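You operate a simulated robot arm through the tools that you are given. There is no shell and no other tool.

The job below is to be done with a simulated robot arm. You get a single attempt, and the scene is never put back.

JOB
Tilt the display panel to mark 3.
Fine: loosen both wing nuts to move it and tighten them again.

It is judged by the outcome, as a careful person would: the job done as asked, and still so three seconds after it is handed in. It fails if anything else is knocked over, pushed out of place, dropped, spilled or broken.

ROBOT AND FRAMES
A 7-joint arm with a fingered hand, fixed in place. Base frame: the origin is on the floor under the middle of its stand, x ahead of it, y to its left, z up. Units: m, degrees, N and s.
It reaches about 1.089 m from its shoulder. Its first joint turns from -149.0 to 149.0 degrees. Payload 3.5 kg.
The tool frame sits at the grasp point between the pads (the TCP): z along the fingers, y along the line on which they close. The tips reach 0.03 m beyond it. The gripper opens to 0.104 m; its body begins 0.035 m behind the TCP. The gripper is a hand of 4 fingers: y runs from the thumb to the fingers, the wrist lies at [-0.015, -0.11, -0.186] in the tool frame, and closing takes about 1.5 s.
Orientation is that of the tool frame in the base frame, as a unit quaternion [w, x, y, z]. With the fingers straight down and the wrist toward the robot, the tool's x, y and z point along [0, 1, 0], [1, 0, 0] and [0, 0, -1] of the base frame.

CONTROLS
- The arm moves only by the tool servo_tool. Its argument "series" is a list that holds one entry, the list of rows, each a list of 7 numbers: the finger opening in m, from 0 to 0.104, then the shift along the tool's x, y, z in units of 250 mm (1.0 is 250 mm), then the turn, a rotation vector about the tool's x, y, z in units of 120 degrees (1.0 is 120 degrees). In form: [[[gripper, x, y, z, wx, wy, wz], ...]]. A call has 1 to 20 rows; each row is the pose to reach, as a shift and turn from the pose commanded when the call began, along the tool's axes at that moment. A call with a number of a shift or a turn outside -1 to 1 is refused whole. A row lasts 0.2 s, in which the tool goes at most 0.05 m and 8.6 degrees; a call with a longer step from one row to the next is refused whole, and so is a gripper value outside its range. Where a pose cannot be reached the arm comes as near as it can. A force on the tool above 90 N (or 10 N above the force at the start of the call, whichever is more), or a blocked arm, ends the call early, and 0.2 s more pass. The fingers move at their own pace (about 0.045 m/s each) and stop on an object; they squeeze with about 25 N. The grip force told is the motor's: it shows also when the fingers shut on nothing. Time passes only in rows, and 0.2 s behind the last, so rows that repeat a pose let the fingers close. It gives the time, the measured TCP pose, the force on the tool (base axes), the opening and the grip force at its end, in the units of the frame above (readings bear some noise), with the torque about the TCP (base axes, N m) and any sound that the robot's microphone picked up, and new pictures: "views" is both (left out), scene, wrist or none.
- Cameras (640 x 400 px; columns grow to the right, rows downward): "scene" is fixed at [0.051, -0.6511, 2.0139]; the picture's right is [0.13, -0.99, 0.00], its down [-0.95, -0.12, -0.28] and it looks along [0.27, 0.04, -0.96] (base axes); focal length 339 px, centre (320, 200). "wrist" rides on the gripper at [0.061, -0.092, -0.13] in the tool frame; the picture's right is [-0.81, 0.27, -0.52], its down [-0.53, -0.71, 0.46] and it looks along [-0.24, 0.64, 0.72] (tool axes); focal length 275 px, centre (320, 200). There is no depth. A picture from a camera that has moved, and an enlarged one, comes with that camera's place and axes in the base frame and with its lens.
- move_column(by): slides the trunk up (or, below 0, down) by that many m; the arm rides with it, the base frame stays. It gives what a move gives, with no picture.
- set_grasp(shape): the hand has 4 fingers and takes this shape, open, in about a second: jaw (thumb against the fingers, like two jaws); tri (thumb and two fingers); tip (a fingertip pinch); poke (one finger out to press); point (the index stretched); flat (the hand flat); cup (the hand cupped); fist (a fist). The gripper value then closes the fingers along that shape, each until it touches; the sizes above hold for jaw. It gives what a move gives, with no picture.
- close_up(camera, box): a new picture of the part [left, top, right, bottom] of that camera's present view, enlarged. The clock stands still meanwhile.
- job_done(): hands the job in; it is judged then, once.

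Nothing tells you positions but the pictures and the camera data. Unless the task says otherwise, let go and move clear before handing in.

The tools are called after "Emit:" as name(argument=value, ...) on one line, values as JSON. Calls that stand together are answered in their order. servo_tool: Moves the arm, as the interface text tells. Its arguments: {"type":"object","properties":{"series":{"type":"array","items":{"type":"array","items":{"type":"array","items":{"type":"number"}}}},"views":{"type":"string","enum":["both","scene","wrist","none"]}},"required":["series"]} The other tools are called the same way: move_column (by) moves the trunk up or down; set_grasp (shape) gives the hand a shape; close_up (camera, box) takes an enlarged picture of a part of a camera's view; job_done () hands the job in.

At the start:

```text
time_s: 0.0
ee_pos: [0.342, -0.5569, 1.5493]
tool_rot: [0.0, 0.707, 0.707, 0.0]
wrist_force: [-0.6, 0.6, -0.5]
wrist_torque: [-0.01, 0.03, -0.02]
width: 0.1036
finger_force: 0.1
shape: jaw
trunk travel left (down, up): [-0.675, 0.035]
```

scene: 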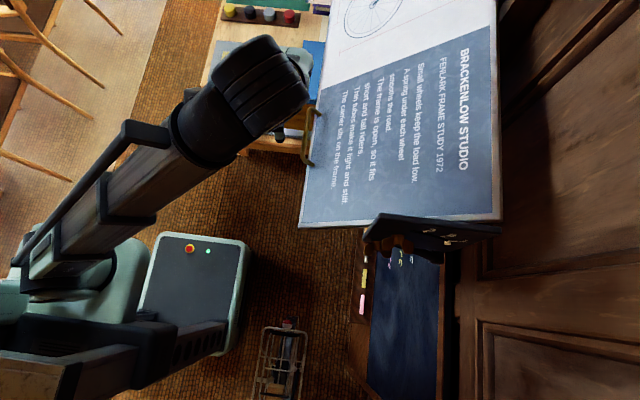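
wrist: 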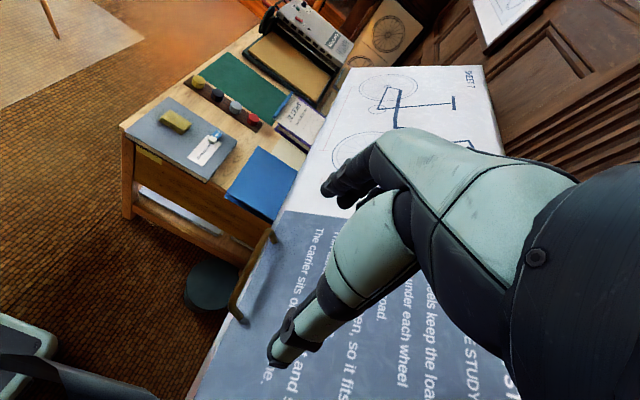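

I see a large display panel ("BRACKENLOW STUDIO") at the right of the scene, with a handle on its near edge and a dark bracket at its right side. I will take enlarged pictures to find the wing nuts, the scale with marks, and the hinge.

Emit:
close_up(camera="scene", box=[340, 190, 520, 300])

Emit:
close_up(camera="scene", box=[280, 0, 520, 150])

Emit:
close_up(camera="wrist", box=[160, 200, 480, 400])

Emit:
close_up(camera="wrist", box=[320, 0, 640, 200])

```text
3.56 times, centred on (430, 245) of scene
camera zoom: at [0.051, -0.6511, 2.0139], right [0.13, -0.99, 0.0], down [-0.95, -0.12, -0.28], along [0.27, 0.04, -0.96], focal length 1205 px, centre (-71, 40)
```

zoom: 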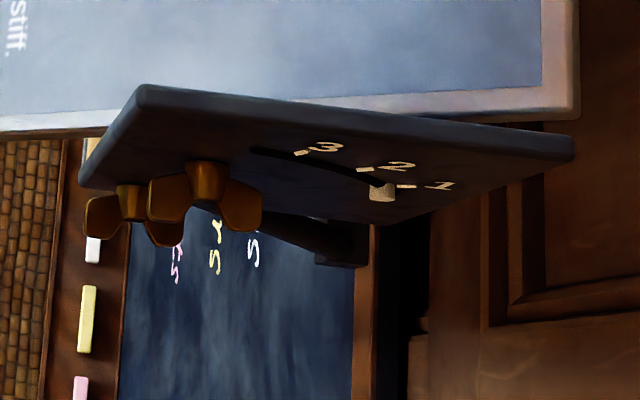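

```text
2.67 times, centred on (400, 75) of scene
camera zoom: at [0.051, -0.6511, 2.0139], right [0.13, -0.99, 0.0], down [-0.95, -0.12, -0.28], along [0.27, 0.04, -0.96], focal length 904 px, centre (107, 533)
```

zoom: 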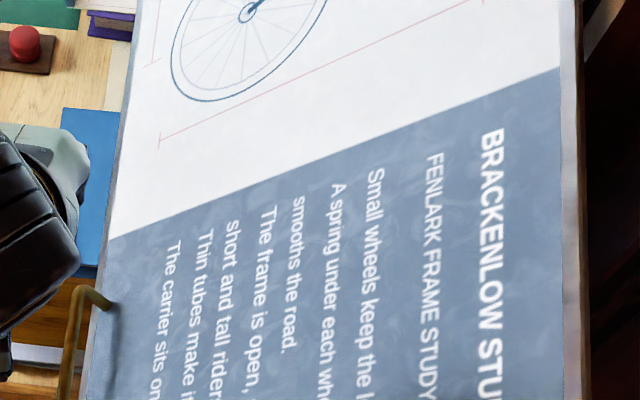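

```text
2.00 times, centred on (320, 300) of wrist
camera zoom: at [0.2513, -0.4958, 1.6806], right [0.27, -0.81, 0.52], down [-0.71, -0.53, -0.46], along [0.64, -0.24, -0.72], focal length 551 px, centre (320, 0)
```

zoom: 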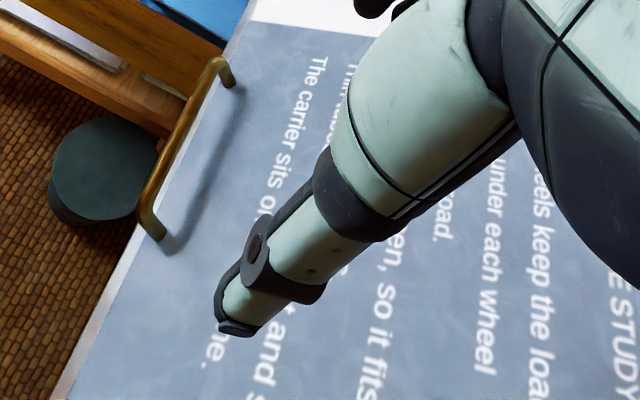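

```text
2.00 times, centred on (480, 100) of wrist
camera zoom: at [0.2513, -0.4958, 1.6806], right [0.27, -0.81, 0.52], down [-0.71, -0.53, -0.46], along [0.64, -0.24, -0.72], focal length 551 px, centre (0, 400)
```

zoom: 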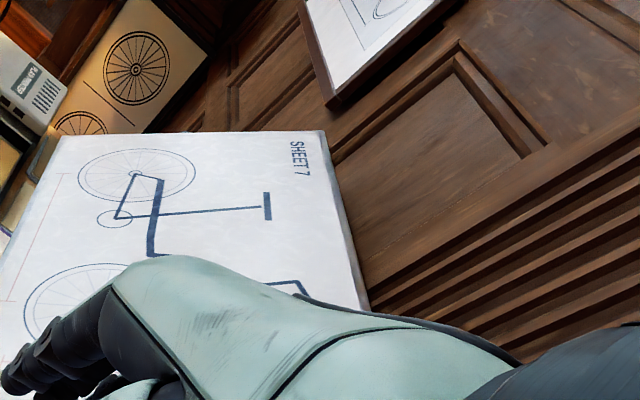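

The panel faces +y (the lectern-like front edge carries the handle at about x 0.35–0.51, y −0.58, z 1.25). Its near end (x≈0.2) has the dark plate with marks 1–3, a peg now near mark 1, and two wing nuts facing −x. I'll back the hand off toward −x to look at that plate face-on.

Emit:
servo_tool(series=[[[0.104, 0, -0.12, 0, 0, 0, 0], [0.104, 0, -0.28, 0, 0, 0, 0], [0.104, 0, -0.44, 0, 0, 0, 0], [0.104, 0, -0.6, 0, 0, 0, 0], [0.104, 0, -0.76, 0, 0, 0, 0], [0.104, 0, -0.9, 0, 0, 0, 0], [0.104, 0, -1.0, 0, 0, 0, 0], [0.104, 0, -1.0, 0, 0, 0, 0]]])

```text
time_s: 1.3
ee_pos: [0.2022, -0.5907, 1.5104]
tool_rot: [0.029, 0.725, 0.689, -0.004]
wrist_force: [-10.0, -53.3, 37.1]
wrist_torque: [9.75, 2.6, 6.17]
width: 0.1038
finger_force: 0.0
shape: jaw
out of reach, approached as far as the arm can: row 2, 3, 4, 5, 6
trunk travel left (down, up): [-0.675, 0.035]
stopped in row 6: the force on the tool passed its limit at 112 N (the readings are from after the stop); the commanded pose is now the measured one
camera wrist: at [0.1098, -0.5193, 1.6347], right [0.21, -0.8, 0.56], down [-0.72, -0.52, -0.46], along [0.66, -0.31, -0.69], focal length 275 px, centre (320, 200)
```

scene: 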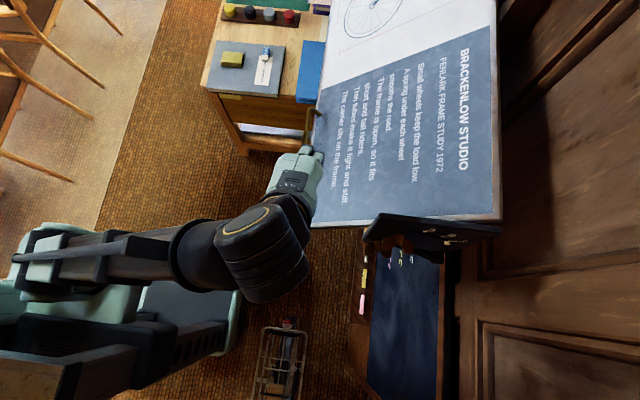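
wrist: 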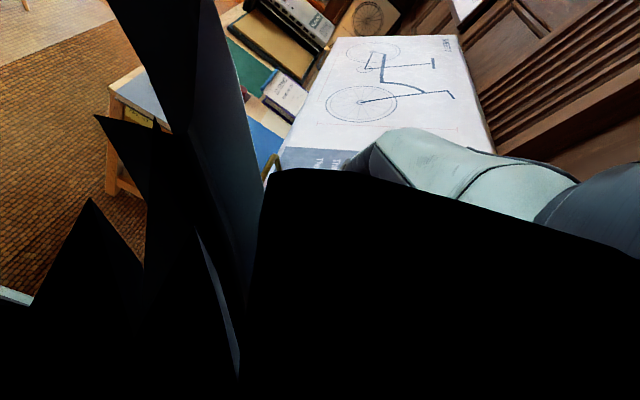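

The hand was turned back against its own forearm (the wrist camera is looking into a dark link), so I ran into a joint/self-contact limit. I'll ease back out the way I came and then check the forces.

Emit:
servo_tool(series=[[[0.104, 0.03, 0.1, -0.05, 0, 0, 0], [0.104, 0.06, 0.2, -0.1, 0, 0, 0], [0.104, 0.1, 0.3, -0.15, 0, 0, 0], [0.104, 0.13, 0.4, -0.15, 0, 0, 0], [0.104, 0.13, 0.4, -0.15, 0, 0, 0]]])

```text
time_s: 2.5
ee_pos: [0.3007, -0.5623, 1.5514]
tool_rot: [0.029, 0.724, 0.689, -0.003]
wrist_force: [-0.4, 0.5, -0.4]
wrist_torque: [-0.01, 0.01, -0.04]
width: 0.1039
finger_force: 0.0
shape: jaw
trunk travel left (down, up): [-0.675, 0.035]
camera wrist: at [0.2087, -0.4906, 1.6749], right [0.21, -0.8, 0.56], down [-0.72, -0.52, -0.46], along [0.66, -0.31, -0.69], focal length 275 px, centre (320, 200)
```

scene: 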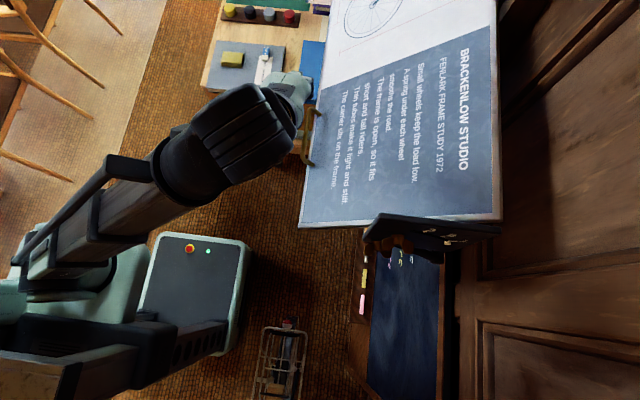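
wrist: 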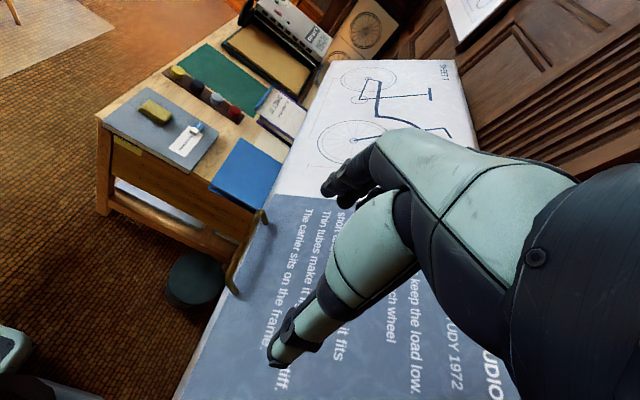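

Forces are back to zero and the panel hasn't moved. I'll first yaw the hand so its wrist trails toward the robot (natural for reaching toward −y), while drawing back from the panel.

Emit:
servo_tool(series=[[[0.104, 0, 0, 0, 0, 0, 0.0625], [0.104, 0, 0, 0, 0, 0, 0.125], [0.104, 0, -0.03, 0, 0, 0, 0.1875], [0.104, 0.02, -0.06, 0, 0, 0, 0.25], [0.104, 0.04, -0.1, 0, 0, 0, 0.3125], [0.104, 0.06, -0.15, 0, 0, 0, 0.375], [0.104, 0.08, -0.2, 0, 0, 0, 0.4375], [0.104, 0.1, -0.25, 0, 0, 0, 0.5], [0.104, 0.12, -0.3, 0, 0, 0, 0.5625], [0.104, 0.14, -0.36, 0, 0, 0, 0.625], [0.104, 0.16, -0.42, 0, 0, 0, 0.6875], [0.104, 0.16, -0.5, 0, 0, 0, 0.75], [0.104, 0.16, -0.6, 0, 0, 0, 0.75], [0.104, 0.16, -0.6, 0, 0, 0, 0.75]]])

```text
time_s: 5.5
ee_pos: [0.1639, -0.5559, 1.507]
tool_rot: [0.023, 0.999, -0.025, 0.018]
wrist_force: [0.4, -0.1, -0.3]
wrist_torque: [0.0, 0.02, 0.0]
width: 0.1037
finger_force: 0.0
shape: jaw
out of reach, approached as far as the arm can: row 7, 8, 9, 10, 11, 12, 13, 14
trunk travel left (down, up): [-0.675, 0.035]
camera wrist: at [0.2267, -0.4621, 1.6359], right [-0.84, -0.21, 0.5], down [-0.48, 0.72, -0.51], along [-0.25, -0.66, -0.7], focal length 275 px, centre (320, 200)
```

scene: 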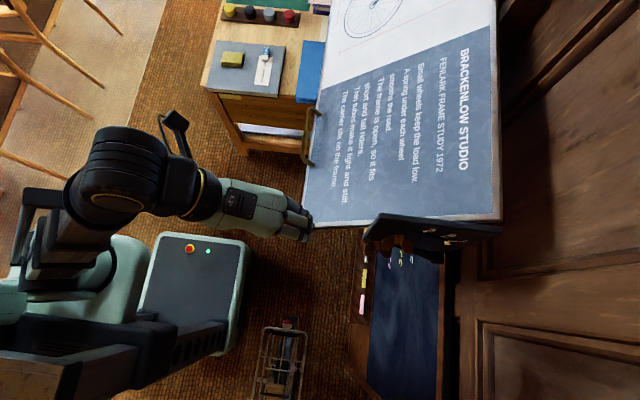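
wrist: 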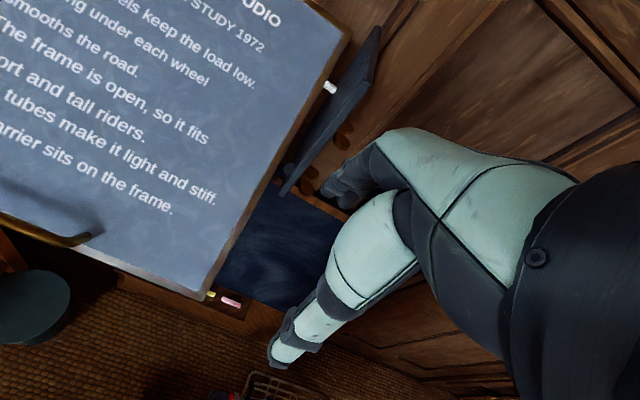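

Now the wrist camera sees the panel from the front with the slotted plate beyond its near end. Zooming in on it.

Emit:
close_up(camera="wrist", box=[240, 20, 400, 220])

Emit:
close_up(camera="scene", box=[355, 205, 455, 275])

Emit:
close_up(camera="scene", box=[420, 205, 520, 275])

```text
2.00 times, centred on (320, 120) of wrist
camera zoom: at [0.2267, -0.4621, 1.6359], right [-0.84, -0.21, 0.5], down [-0.48, 0.72, -0.51], along [-0.25, -0.66, -0.7], focal length 551 px, centre (320, 360)
```

zoom: 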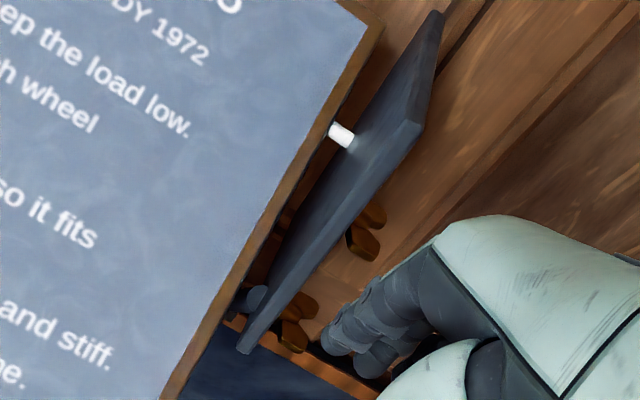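

```text
5.71 times, centred on (405, 240) of scene
camera zoom: at [0.051, -0.6511, 2.0139], right [0.13, -0.99, 0.0], down [-0.95, -0.12, -0.28], along [0.27, 0.04, -0.96], focal length 1937 px, centre (-166, -29)
```

zoom: 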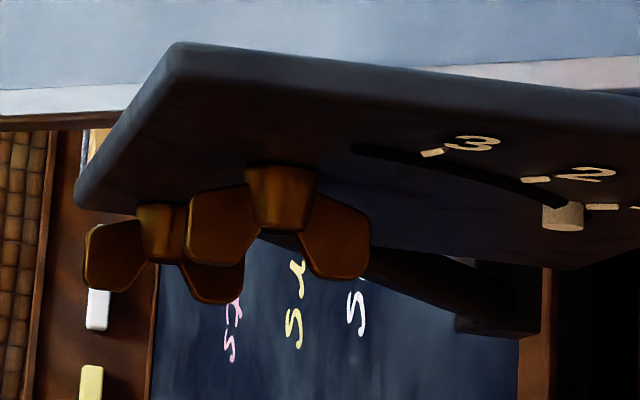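

```text
5.71 times, centred on (470, 240) of scene
camera zoom: at [0.051, -0.6511, 2.0139], right [0.13, -0.99, 0.0], down [-0.95, -0.12, -0.28], along [0.27, 0.04, -0.96], focal length 1937 px, centre (-537, -29)
```

zoom: 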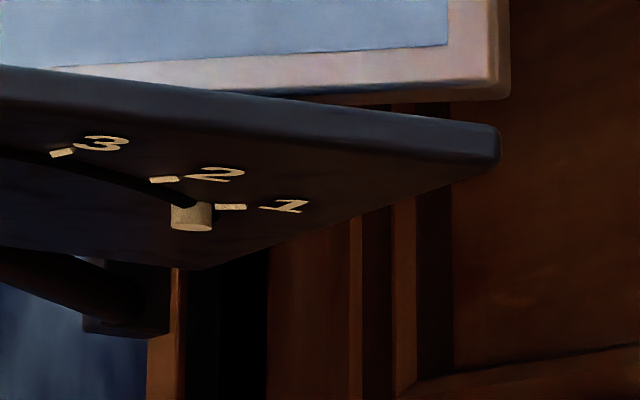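

The pin (panel side) sits at mark 1 near (y −0.85, z 1.45); marks run up an arc to mark 3, whose centre is close to the lower wing nut at about (0.16, −0.74, 1.37); the second nut is near (0.16, −0.765, 1.45). I'll draw the hand back to x≈−0.03 and roll it so the fingers point +x at the plate.

Emit:
servo_tool(series=[[[0.104, -0.08, 0, 0.02, 0, 0, 0], [0.104, -0.18, 0, 0.05, 0, 0.0625, 0], [0.104, -0.28, 0.02, 0.08, 0, 0.125, 0], [0.104, -0.38, 0.04, 0.12, 0, 0.1875, 0], [0.104, -0.48, 0.06, 0.16, 0, 0.25, 0], [0.104, -0.56, 0.08, 0.2, 0, 0.3125, 0], [0.104, -0.64, 0.1, 0.24, 0, 0.375, 0], [0.104, -0.7, 0.12, 0.28, 0, 0.4375, 0], [0.104, -0.76, 0.14, 0.32, 0, 0.5, 0], [0.104, -0.76, 0.16, 0.36, 0, 0.5625, 0], [0.104, -0.76, 0.18, 0.36, 0, 0.625, 0], [0.104, -0.76, 0.2, 0.36, 0, 0.6875, 0], [0.104, -0.76, 0.2, 0.36, 0, 0.75, 0], [0.104, -0.76, 0.2, 0.36, 0, 0.75, 0]]])

```text
time_s: 8.5
ee_pos: [-0.0257, -0.5996, 1.411]
tool_rot: [0.034, 0.693, -0.003, 0.72]
wrist_force: [-0.1, 0.1, 0.3]
wrist_torque: [-0.05, 0.0, -0.02]
width: 0.1036
finger_force: 0.0
shape: jaw
trunk travel left (down, up): [-0.675, 0.035]
camera wrist: at [-0.152, -0.4991, 1.4624], right [-0.5, -0.29, -0.82], down [0.51, 0.66, -0.54], along [0.7, -0.69, -0.19], focal length 275 px, centre (320, 200)
```

scene: 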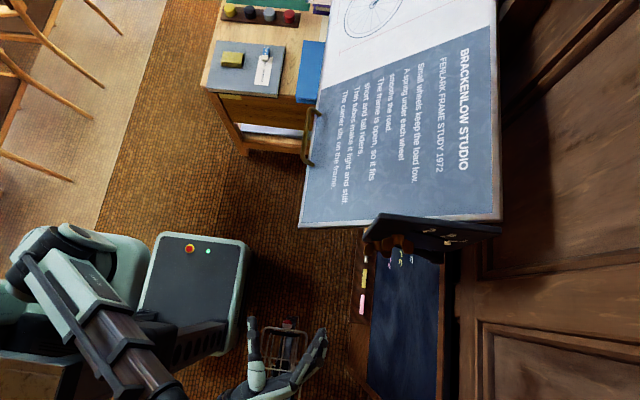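
wrist: 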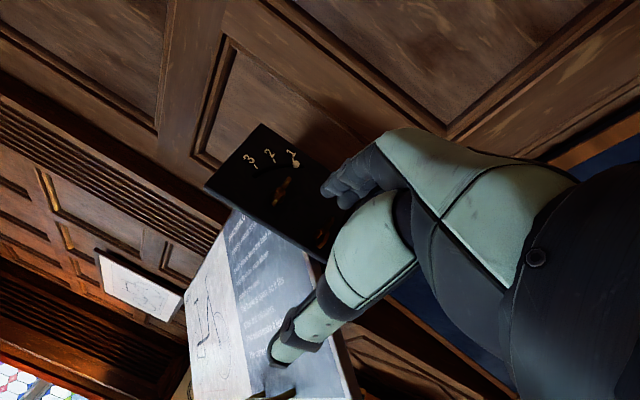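

The arm reached that pose and the plate is in view with marks 3-2-1 and the wing nuts. Zooming in.

Emit:
close_up(camera="wrist", box=[190, 110, 350, 270])

```text
2.50 times, centred on (270, 190) of wrist
camera zoom: at [-0.152, -0.4991, 1.4624], right [-0.5, -0.29, -0.82], down [0.51, 0.66, -0.54], along [0.7, -0.69, -0.19], focal length 688 px, centre (445, 225)
```

zoom: 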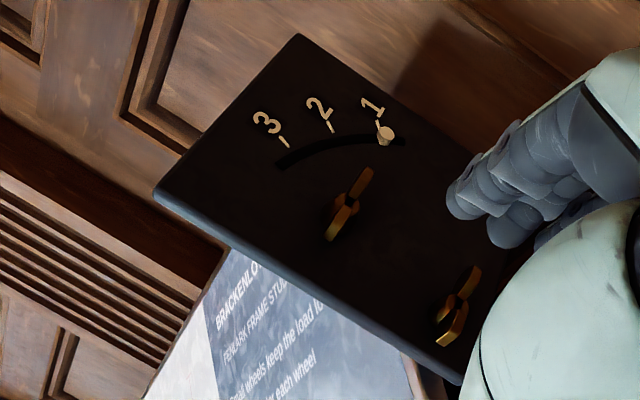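

Both nuts have their wings horizontal (along y), at about A (−0.75, 1.36) and B (−0.77, 1.444) in (y, z); the slot's arc is centred on nut A. To loosen (counter-clockwise seen from −x) I'll start with the wrist above, so I'll roll the hand +90° about its axis here in free space.

Emit:
servo_tool(series=[[[0.104, 0, 0, 0, 0, -0.003, 0.06], [0.104, 0, 0, 0, 0.001, -0.005, 0.12], [0.104, 0, 0, 0, 0.001, -0.008, 0.18], [0.104, 0, 0, 0, 0.002, -0.01, 0.24], [0.104, 0, 0, 0, 0.002, -0.013, 0.3], [0.104, 0, 0, 0, 0.002, -0.016, 0.36], [0.104, 0, 0, 0, 0.003, -0.018, 0.42], [0.104, 0, 0, 0, 0.003, -0.021, 0.48], [0.104, 0, 0, 0, 0.003, -0.024, 0.54], [0.104, 0, 0, 0, 0.004, -0.026, 0.6], [0.104, 0, 0, 0, 0.004, -0.029, 0.66], [0.104, 0, 0, 0, 0.005, -0.032, 0.72], [0.104, 0, 0, 0, 0.005, -0.034, 0.77], [0.104, 0, 0, 0, 0.005, -0.034, 0.77]]])

```text
time_s: 11.5
ee_pos: [0.0301, -0.6392, 1.3789]
tool_rot: [-0.479, 0.493, -0.5, 0.526]
wrist_force: [0.5, -0.1, -0.7]
wrist_torque: [0.04, -0.04, -0.02]
width: 0.1036
finger_force: 0.0
shape: jaw
out of reach, approached as far as the arm can: row 11, 12, 13, 14
trunk travel left (down, up): [-0.675, 0.035]
camera wrist: at [-0.1039, -0.6898, 1.4715], right [-0.47, 0.82, -0.31], down [0.47, 0.54, 0.7], along [0.74, 0.18, -0.64], focal length 275 px, centre (320, 200)
```

scene: 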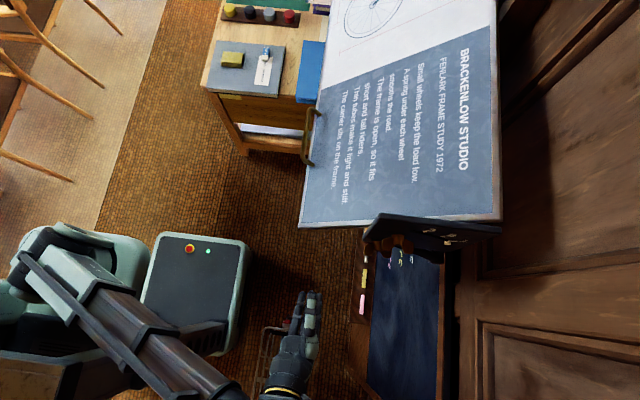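
wrist: 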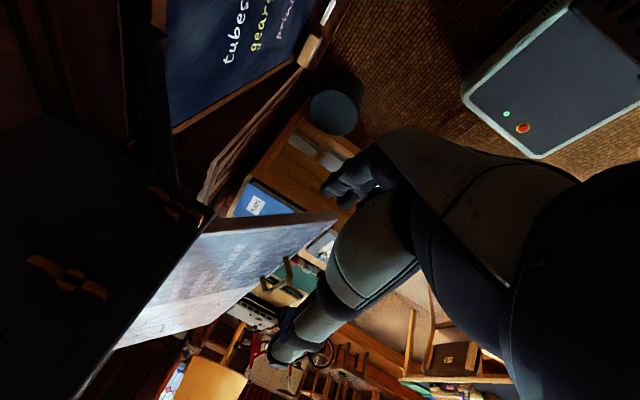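

Useful: this view shows both nuts clearly at left. I'll move the hand in front of nut B (upper), still well back from the plate, and narrow the opening so the fingers won't reach nut A.

Emit:
servo_tool(series=[[[0.09, 0.08, -0.04, 0.02, -0.001, -0.004, 0.003], [0.08, 0.18, -0.08, 0.04, -0.002, -0.008, 0.006], [0.07, 0.28, -0.12, 0.06, -0.003, -0.013, 0.01], [0.06, 0.38, -0.17, 0.08, -0.004, -0.018, 0.013], [0.06, 0.47, -0.21, 0.1, -0.005, -0.022, 0.016], [0.06, 0.524, -0.238, 0.112, -0.006, -0.0255, 0.019], [0.06, 0.524, -0.238, 0.112, -0.006, -0.0255, 0.019]]])

```text
time_s: 13.1
ee_pos: [0.0485, -0.7714, 1.4421]
tool_rot: [-0.499, 0.501, -0.499, 0.501]
wrist_force: [-0.7, 0.6, 0.4]
wrist_torque: [-0.01, 0.01, 0.0]
width: 0.0606
finger_force: 0.1
shape: jaw
trunk travel left (down, up): [-0.675, 0.035]
camera wrist: at [-0.0812, -0.8327, 1.5343], right [-0.52, 0.81, -0.28], down [0.46, 0.54, 0.71], along [0.73, 0.24, -0.65], focal length 275 px, centre (320, 200)
```

scene: 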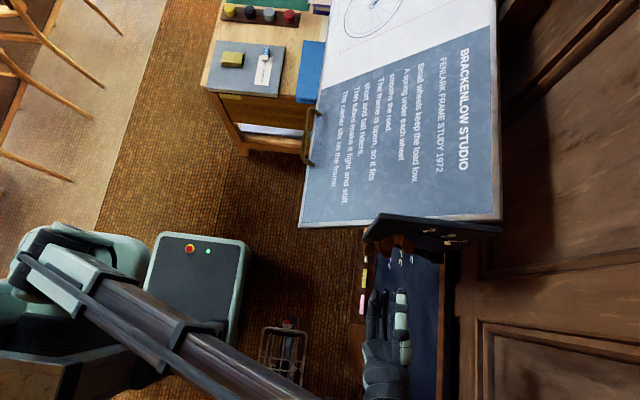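
wrist: 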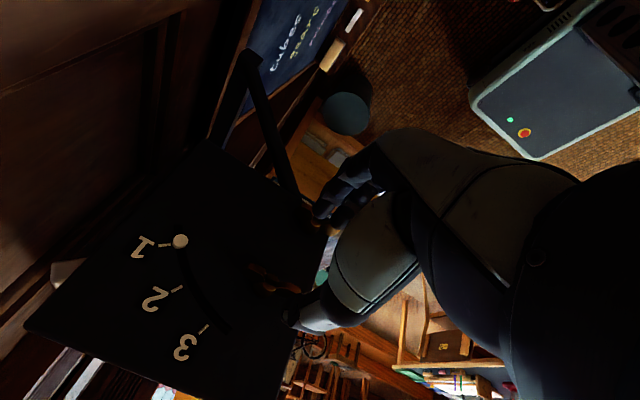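

The hand is exactly in front of nut B with its axis along +x. Zooming in to check nut B relative to the fingers.

Emit:
close_up(camera="wrist", box=[120, 150, 400, 350])

Emit:
close_up(camera="scene", box=[345, 205, 465, 325])

```text
2.00 times, centred on (260, 250) of wrist
camera zoom: at [-0.0812, -0.8327, 1.5343], right [-0.52, 0.81, -0.28], down [0.46, 0.54, 0.71], along [0.73, 0.24, -0.65], focal length 551 px, centre (440, 100)
```

zoom: 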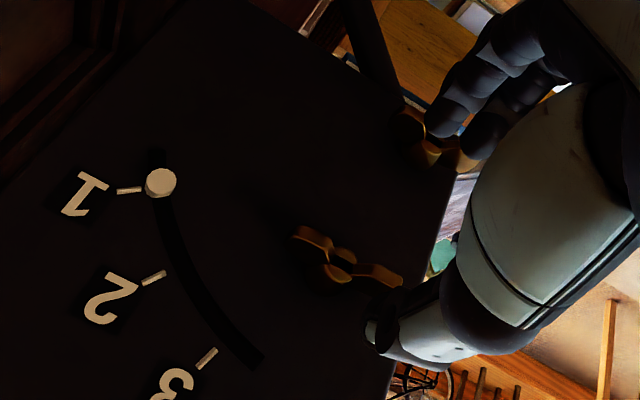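

```text
3.33 times, centred on (405, 265) of scene
camera zoom: at [0.051, -0.6511, 2.0139], right [0.13, -0.99, 0.0], down [-0.95, -0.12, -0.28], along [0.27, 0.04, -0.96], focal length 1130 px, centre (37, -17)
```

zoom: 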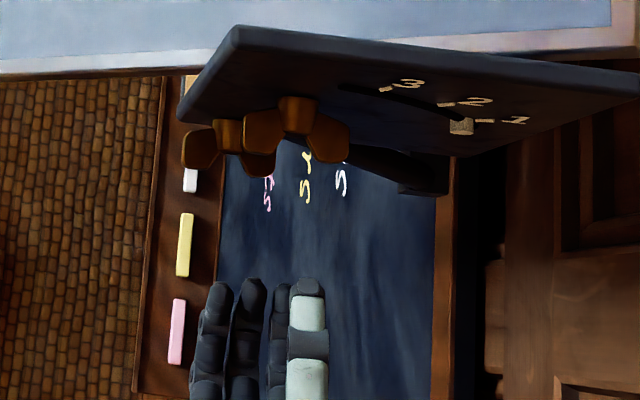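

Nut B is centred on the tool axis to within a few millimetres. Approaching along +x to just short of the wings, then checking.

Emit:
servo_tool(series=[[[0.06, 0, 0.002, 0.06, 0, 0, 0], [0.06, 0, 0.004, 0.12, 0, 0, 0], [0.06, 0, 0.006, 0.18, 0, 0, 0], [0.06, 0, 0.008, 0.24, 0, 0, 0], [0.06, 0, 0.008, 0.27, 0, 0, 0], [0.06, 0, 0.008, 0.27, 0, 0, 0]]])

Emit:
close_up(camera="wrist", box=[160, 150, 400, 350])

Emit:
close_up(camera="scene", box=[365, 205, 445, 285])

```text
time_s: 14.5
ee_pos: [0.1167, -0.7724, 1.442]
tool_rot: [-0.5, 0.501, -0.499, 0.5]
wrist_force: [0.0, 0.9, -0.3]
wrist_torque: [-0.01, -0.01, -0.01]
width: 0.0605
finger_force: 0.1
shape: jaw
trunk travel left (down, up): [-0.675, 0.035]
camera wrist: at [-0.0119, -0.8331, 1.5335], right [-0.52, 0.81, -0.28], down [0.45, 0.54, 0.71], along [0.72, 0.24, -0.65], focal length 275 px, centre (320, 200)
```

scene: 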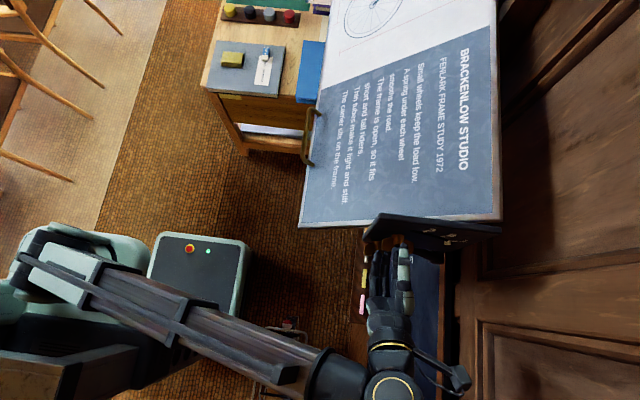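
wrist: 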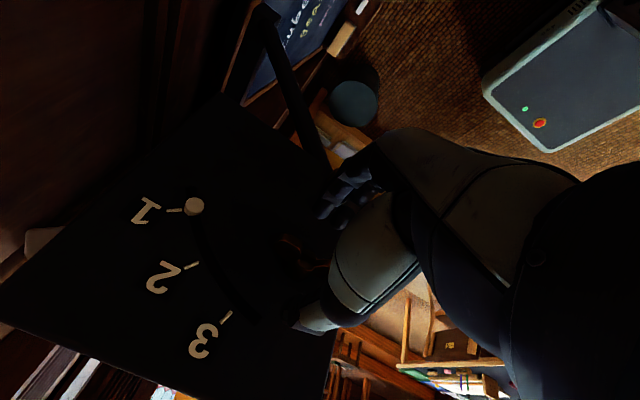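

```text
2.00 times, centred on (280, 250) of wrist
camera zoom: at [-0.0119, -0.8331, 1.5335], right [-0.52, 0.81, -0.28], down [0.45, 0.54, 0.71], along [0.72, 0.24, -0.65], focal length 551 px, centre (400, 100)
```

zoom: 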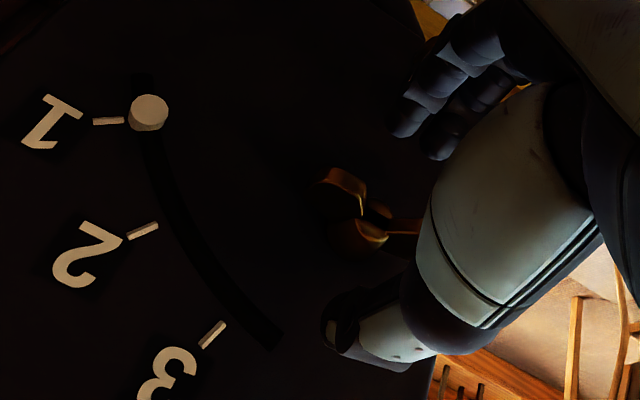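

```text
5.00 times, centred on (405, 245) of scene
camera zoom: at [0.051, -0.6511, 2.0139], right [0.13, -0.99, 0.0], down [-0.95, -0.12, -0.28], along [0.27, 0.04, -0.96], focal length 1695 px, centre (-105, -25)
```

zoom: 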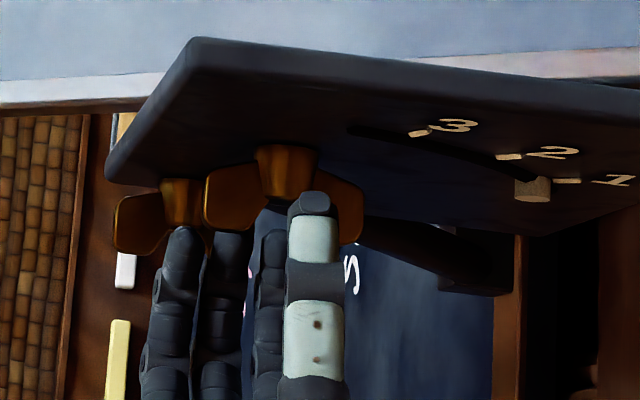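

Thumb is above and fingers below nut B's wings, with fingertips at about x = 0.148. I'll advance 16 mm more (tips ≈ 0.164, short of the plate) and close gently.

Emit:
servo_tool(series=[[[0.06, 0, 0, 0.03, 0, 0, 0], [0.06, 0, 0, 0.064, 0, 0, 0], [0.05, 0, 0, 0.064, 0, 0, 0], [0.04, 0, 0, 0.064, 0, 0, 0], [0.03, 0, 0, 0.064, 0, 0, 0], [0.02, 0, 0, 0.064, 0, 0, 0], [0.01, 0, 0, 0.064, 0, 0, 0], [0.0, 0, 0, 0.064, 0, 0, 0], [0.0, 0, 0, 0.064, 0, 0, 0], [0.0, 0, 0, 0.064, 0, 0, 0]]])

Emit:
close_up(camera="wrist", box=[160, 150, 400, 350])

Emit:
close_up(camera="scene", box=[365, 205, 445, 285])

```text
time_s: 16.7
ee_pos: [0.1341, -0.7716, 1.441]
tool_rot: [-0.5, 0.501, -0.499, 0.5]
wrist_force: [-0.7, -0.6, 0.2]
wrist_torque: [-0.07, 0.02, -0.01]
width: 0.0102
finger_force: 25.0
shape: jaw
trunk travel left (down, up): [-0.675, 0.035]
camera wrist: at [0.0038, -0.8328, 1.5333], right [-0.52, 0.81, -0.28], down [0.45, 0.54, 0.71], along [0.72, 0.24, -0.65], focal length 275 px, centre (320, 200)
```

scene: 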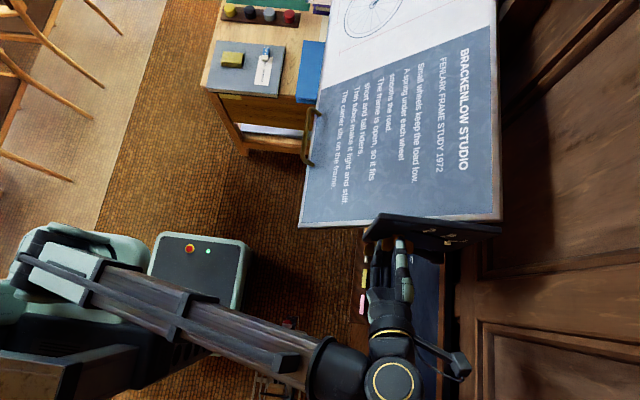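
wrist: 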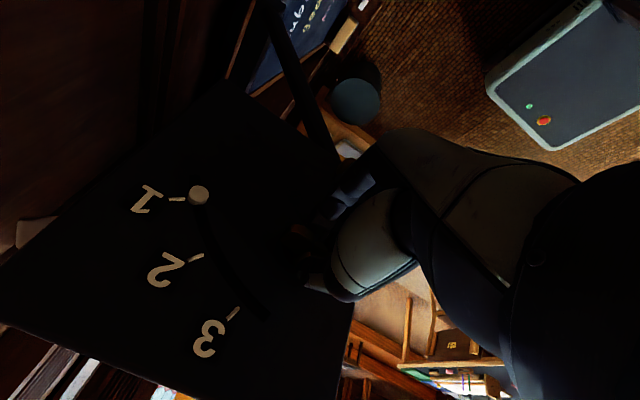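

```text
2.00 times, centred on (280, 250) of wrist
camera zoom: at [0.0038, -0.8328, 1.5333], right [-0.52, 0.81, -0.28], down [0.45, 0.54, 0.71], along [0.72, 0.24, -0.65], focal length 551 px, centre (400, 100)
```

zoom: 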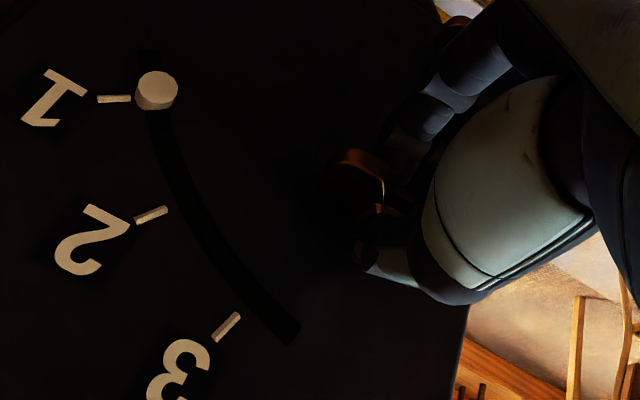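

```text
5.00 times, centred on (405, 245) of scene
camera zoom: at [0.051, -0.6511, 2.0139], right [0.13, -0.99, 0.0], down [-0.95, -0.12, -0.28], along [0.27, 0.04, -0.96], focal length 1695 px, centre (-105, -25)
```

zoom: 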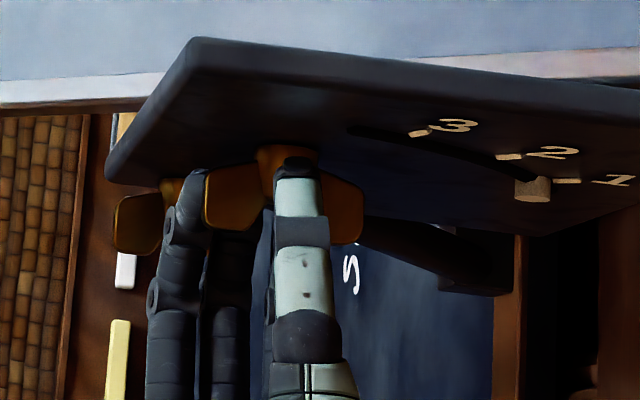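

The hand has nut B gripped (width ~10 mm, 25 N). Now turning counter-clockwise (negative about tool z) by about 30° to start loosening and watching the torque.

Emit:
servo_tool(series=[[[0.0, 0, 0, 0, 0, 0, -0.035], [0.0, 0, 0, 0, 0, 0, -0.07], [0.0, 0, 0, 0, 0, 0, -0.105], [0.0, 0, 0, 0, 0, 0, -0.14], [0.0, 0, 0, 0, 0, 0, -0.175], [0.0, 0, 0, 0, 0, 0, -0.21], [0.0, 0, 0, 0, 0, 0, -0.25]]])

Emit:
close_up(camera="wrist", box=[160, 150, 400, 350])

Emit:
close_up(camera="scene", box=[365, 205, 445, 285])

```text
time_s: 18.3
ee_pos: [0.1342, -0.7708, 1.442]
tool_rot: [-0.352, 0.613, -0.352, 0.613]
wrist_force: [-2.4, 5.5, -1.0]
wrist_torque: [0.04, 0.09, 0.16]
width: 0.01
finger_force: 25.4
shape: jaw
trunk travel left (down, up): [-0.675, 0.035]
camera wrist: at [0.0038, -0.7777, 1.5516], right [-0.52, 0.56, -0.65], down [0.45, 0.82, 0.35], along [0.72, -0.11, -0.68], focal length 275 px, centre (320, 200)
```

scene: 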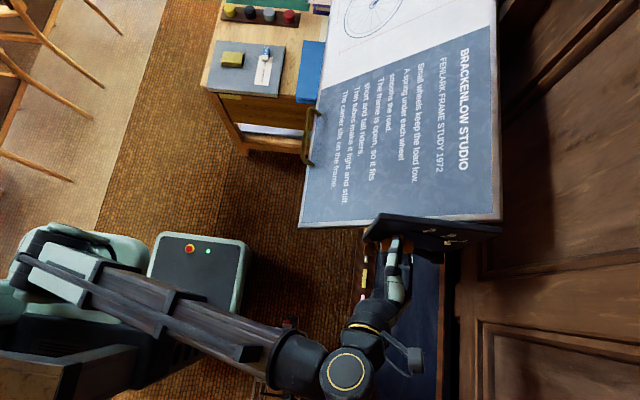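
wrist: 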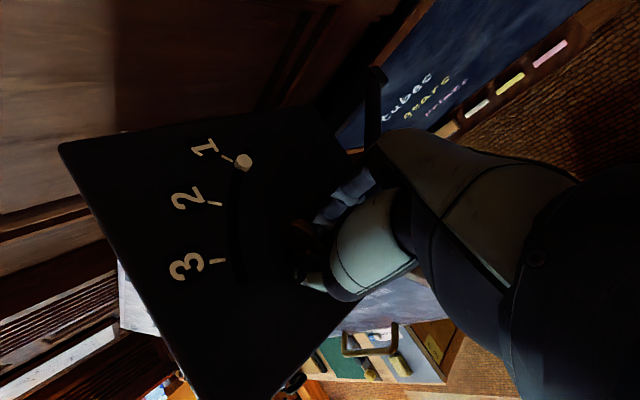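

```text
2.00 times, centred on (280, 250) of wrist
camera zoom: at [0.0038, -0.7777, 1.5516], right [-0.52, 0.56, -0.65], down [0.45, 0.82, 0.35], along [0.72, -0.11, -0.68], focal length 551 px, centre (400, 100)
```

zoom: 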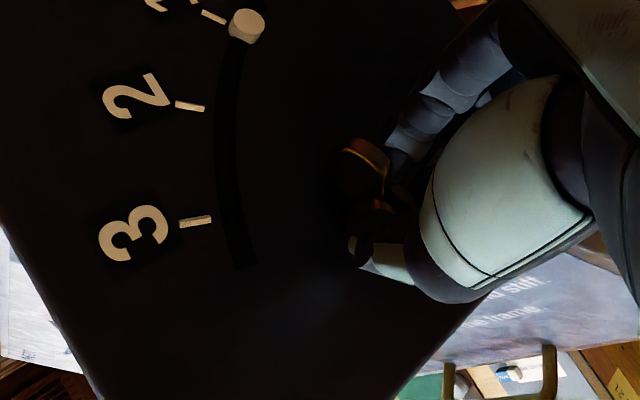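

```text
5.00 times, centred on (405, 245) of scene
camera zoom: at [0.051, -0.6511, 2.0139], right [0.13, -0.99, 0.0], down [-0.95, -0.12, -0.28], along [0.27, 0.04, -0.96], focal length 1695 px, centre (-105, -25)
```

zoom: 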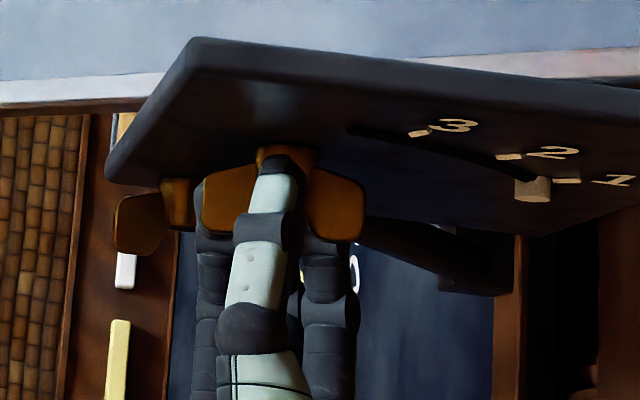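

The nut appears to be turning with the hand (its position in the hand view is unchanged, low torque). Continuing counter-clockwise another 60°.

Emit:
servo_tool(series=[[[0.0, 0, 0, 0, 0, 0, -0.05], [0.0, 0, 0, 0, 0, 0, -0.1], [0.0, 0, 0, 0, 0, 0, -0.15], [0.0, 0, 0, 0, 0, 0, -0.2], [0.0, 0, 0, 0, 0, 0, -0.25], [0.0, 0, 0, 0, 0, 0, -0.3], [0.0, 0, 0, 0, 0, 0, -0.35], [0.0, 0, 0, 0, 0, 0, -0.4], [0.0, 0, 0, 0, 0, 0, -0.45], [0.0, 0, 0, 0, 0, 0, -0.5]]])

Emit:
close_up(camera="wrist", box=[160, 150, 400, 350])

Emit:
close_up(camera="scene", box=[365, 205, 445, 285])

```text
time_s: 20.5
ee_pos: [0.1328, -0.77, 1.4414]
tool_rot: [0.001, 0.707, 0.002, 0.707]
wrist_force: [-3.8, 9.4, -2.9]
wrist_torque: [0.04, 0.1, 0.18]
width: 0.01
finger_force: 25.1
shape: jaw
trunk travel left (down, up): [-0.675, 0.035]
camera wrist: at [0.0035, -0.6784, 1.502], right [-0.52, -0.28, -0.81], down [0.45, 0.71, -0.54], along [0.73, -0.64, -0.24], focal length 275 px, centre (320, 200)
```

scene: 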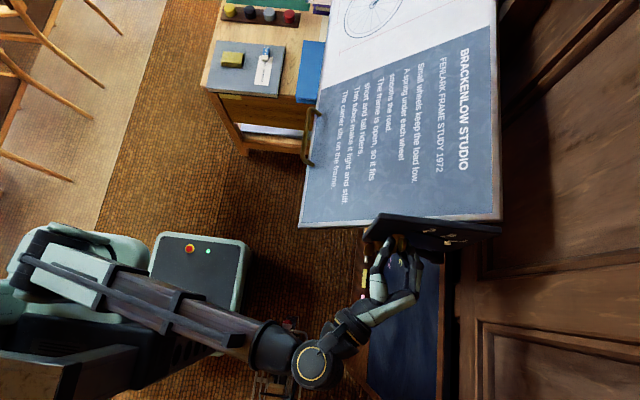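
wrist: 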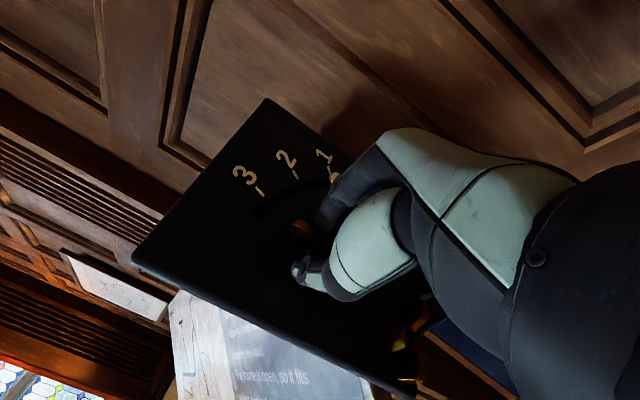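

```text
2.00 times, centred on (280, 250) of wrist
camera zoom: at [0.0035, -0.6784, 1.502], right [-0.52, -0.28, -0.81], down [0.45, 0.71, -0.54], along [0.73, -0.64, -0.24], focal length 551 px, centre (400, 100)
```

zoom: 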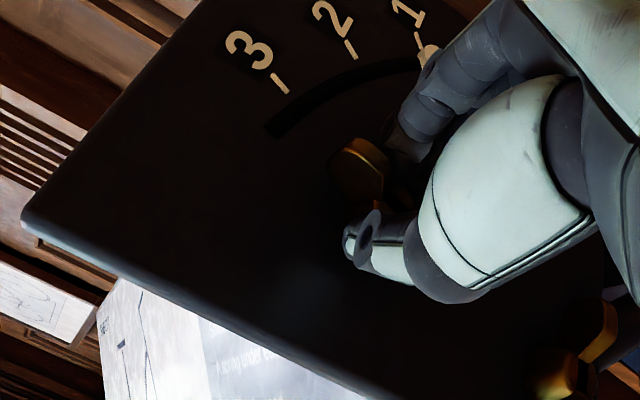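

```text
5.00 times, centred on (405, 245) of scene
camera zoom: at [0.051, -0.6511, 2.0139], right [0.13, -0.99, 0.0], down [-0.95, -0.12, -0.28], along [0.27, 0.04, -0.96], focal length 1695 px, centre (-105, -25)
```

zoom: 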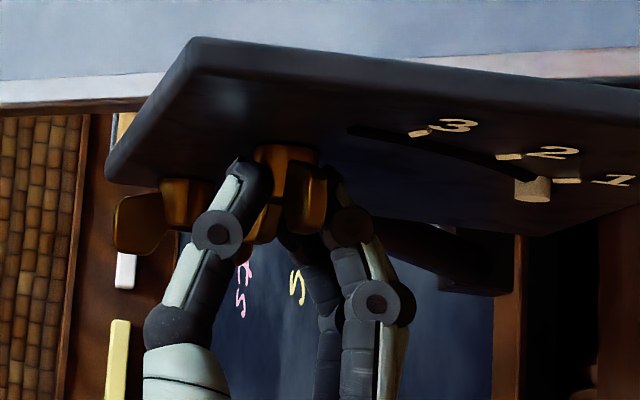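

Nut B has visibly turned a quarter turn (wings now vertical). I'll continue another ~60° counter-clockwise while the wrist has room.

Emit:
servo_tool(series=[[[0.0, 0, 0, 0, 0, 0, -0.05], [0.0, 0, 0, 0, 0, 0, -0.1], [0.0, 0, 0, 0, 0, 0, -0.15], [0.0, 0, 0, 0, 0, 0, -0.2], [0.0, 0, 0, 0, 0, 0, -0.25], [0.0, 0, 0, 0, 0, 0, -0.3], [0.0, 0, 0, 0, 0, 0, -0.35], [0.0, 0, 0, 0, 0, 0, -0.4], [0.0, 0, 0, 0, 0, 0, -0.45], [0.0, 0, 0, 0, 0, 0, -0.5]]])

Emit:
close_up(camera="wrist", box=[160, 150, 400, 350])

Emit:
close_up(camera="scene", box=[365, 205, 445, 285])

```text
time_s: 22.7
ee_pos: [0.1336, -0.77, 1.4417]
tool_rot: [0.355, 0.611, 0.355, 0.612]
wrist_force: [-6.1, 5.7, -8.7]
wrist_torque: [0.01, 0.19, 0.14]
width: 0.01
finger_force: 25.5
shape: jaw
trunk travel left (down, up): [-0.675, 0.035]
camera wrist: at [0.0038, -0.6727, 1.3916], right [-0.52, -0.84, -0.16], down [0.46, -0.11, -0.88], along [0.72, -0.53, 0.44], focal length 275 px, centre (320, 200)
```

scene: 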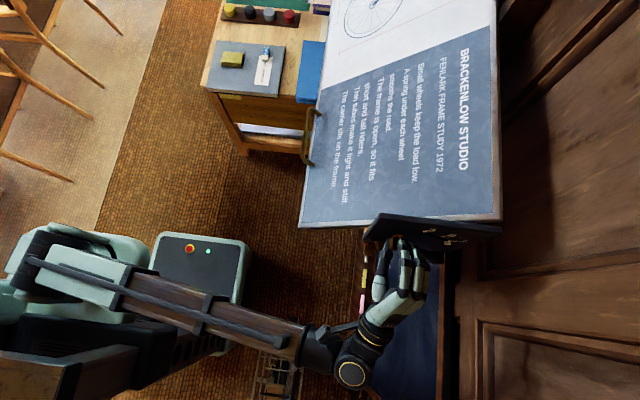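
wrist: 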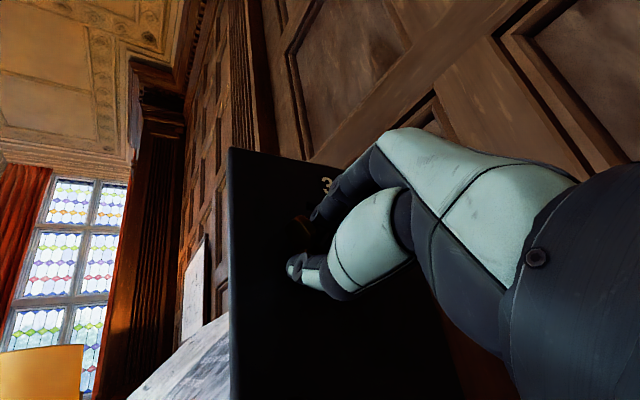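

```text
2.00 times, centred on (280, 250) of wrist
camera zoom: at [0.0038, -0.6727, 1.3916], right [-0.52, -0.84, -0.16], down [0.46, -0.11, -0.88], along [0.72, -0.53, 0.44], focal length 551 px, centre (400, 100)
```

zoom: 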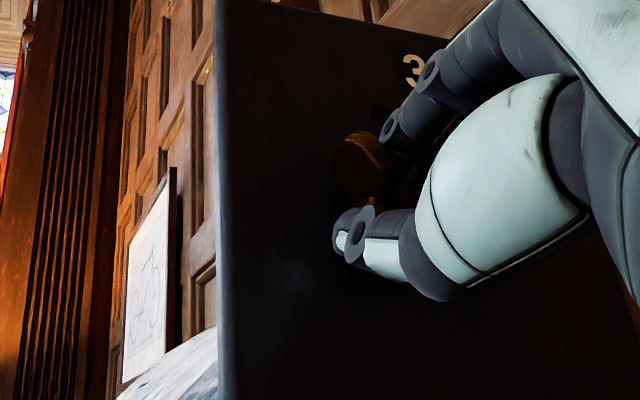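

```text
5.00 times, centred on (405, 245) of scene
camera zoom: at [0.051, -0.6511, 2.0139], right [0.13, -0.99, 0.0], down [-0.95, -0.12, -0.28], along [0.27, 0.04, -0.96], focal length 1695 px, centre (-105, -25)
```

zoom: 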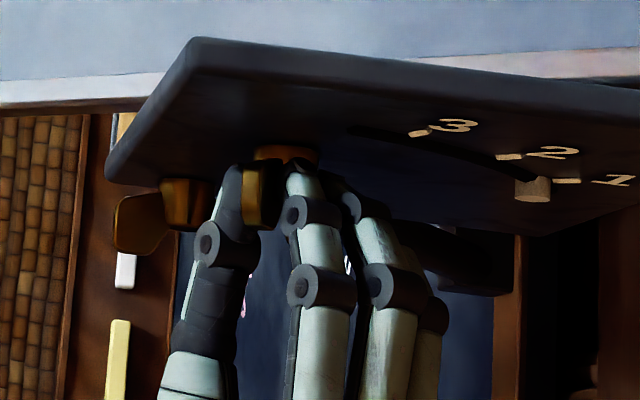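

Total about 150° now and nut B still turns freely with the hand. I'll release it and back straight off along −x.

Emit:
servo_tool(series=[[[0.02, 0, 0, 0, 0, 0, 0], [0.04, 0, 0, 0, 0, 0, 0], [0.06, 0, 0, 0, 0, 0, 0], [0.06, 0, 0, 0, 0, 0, 0], [0.06, 0, 0, 0, 0, 0, 0], [0.06, 0, 0, -0.08, 0, 0, 0], [0.06, 0, 0, -0.16, 0, 0, 0], [0.06, 0, 0, -0.24, 0, 0, 0], [0.06, 0, 0, -0.32, 0, 0, 0], [0.06, 0, 0, -0.36, 0, 0, 0], [0.06, 0, 0, -0.36, 0, 0, 0]]])

Emit:
close_up(camera="scene", box=[365, 205, 445, 285])

Emit:
close_up(camera="wrist", box=[200, 150, 440, 350])

```text
time_s: 25.1
ee_pos: [0.0441, -0.7724, 1.4417]
tool_rot: [0.353, 0.611, 0.355, 0.613]
wrist_force: [0.4, 0.5, -0.3]
wrist_torque: [0.01, 0.02, 0.01]
width: 0.0595
finger_force: 0.0
shape: jaw
trunk travel left (down, up): [-0.675, 0.035]
camera wrist: at [-0.0864, -0.6739, 1.3918], right [-0.52, -0.84, -0.16], down [0.46, -0.11, -0.88], along [0.73, -0.53, 0.44], focal length 275 px, centre (320, 200)
```

scene: 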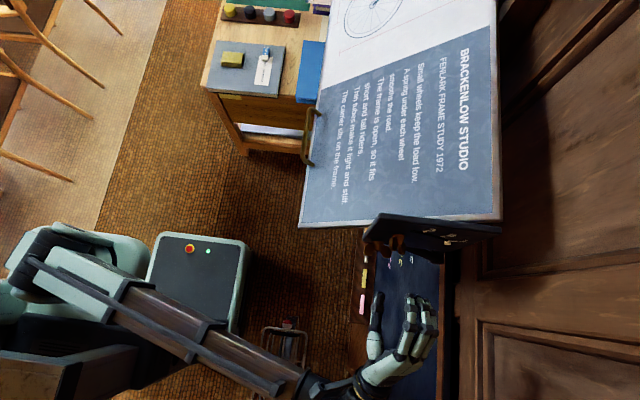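
wrist: 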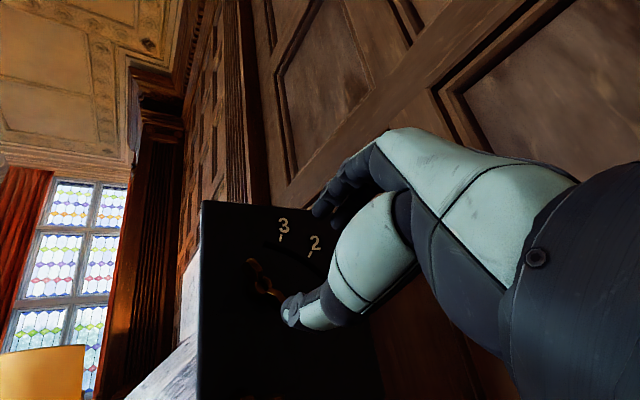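

```text
5.00 times, centred on (405, 245) of scene
camera zoom: at [0.051, -0.6511, 2.0139], right [0.13, -0.99, 0.0], down [-0.95, -0.12, -0.28], along [0.27, 0.04, -0.96], focal length 1695 px, centre (-105, -25)
```

zoom: 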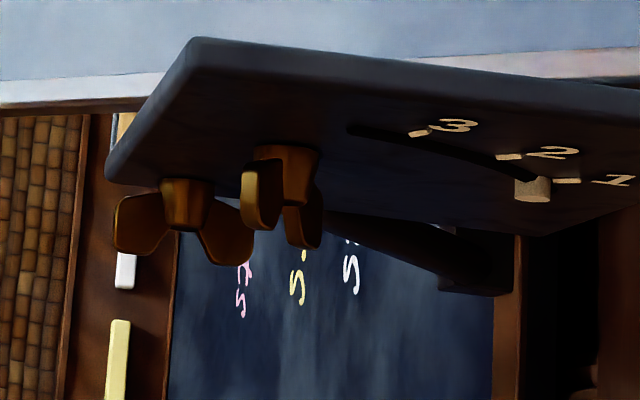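

```text
2.00 times, centred on (320, 250) of wrist
camera zoom: at [-0.0864, -0.6739, 1.3918], right [-0.52, -0.84, -0.16], down [0.46, -0.11, -0.88], along [0.73, -0.53, 0.44], focal length 551 px, centre (320, 100)
```

zoom: 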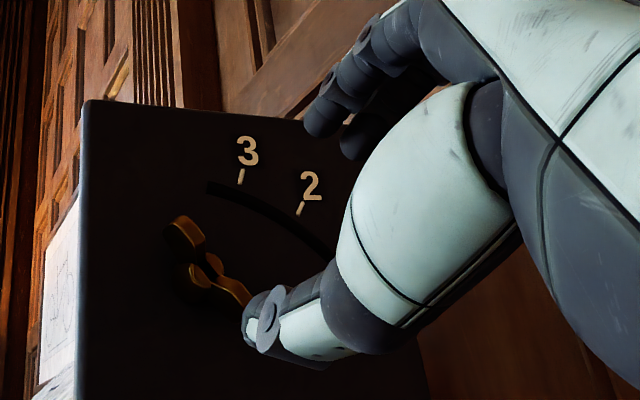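

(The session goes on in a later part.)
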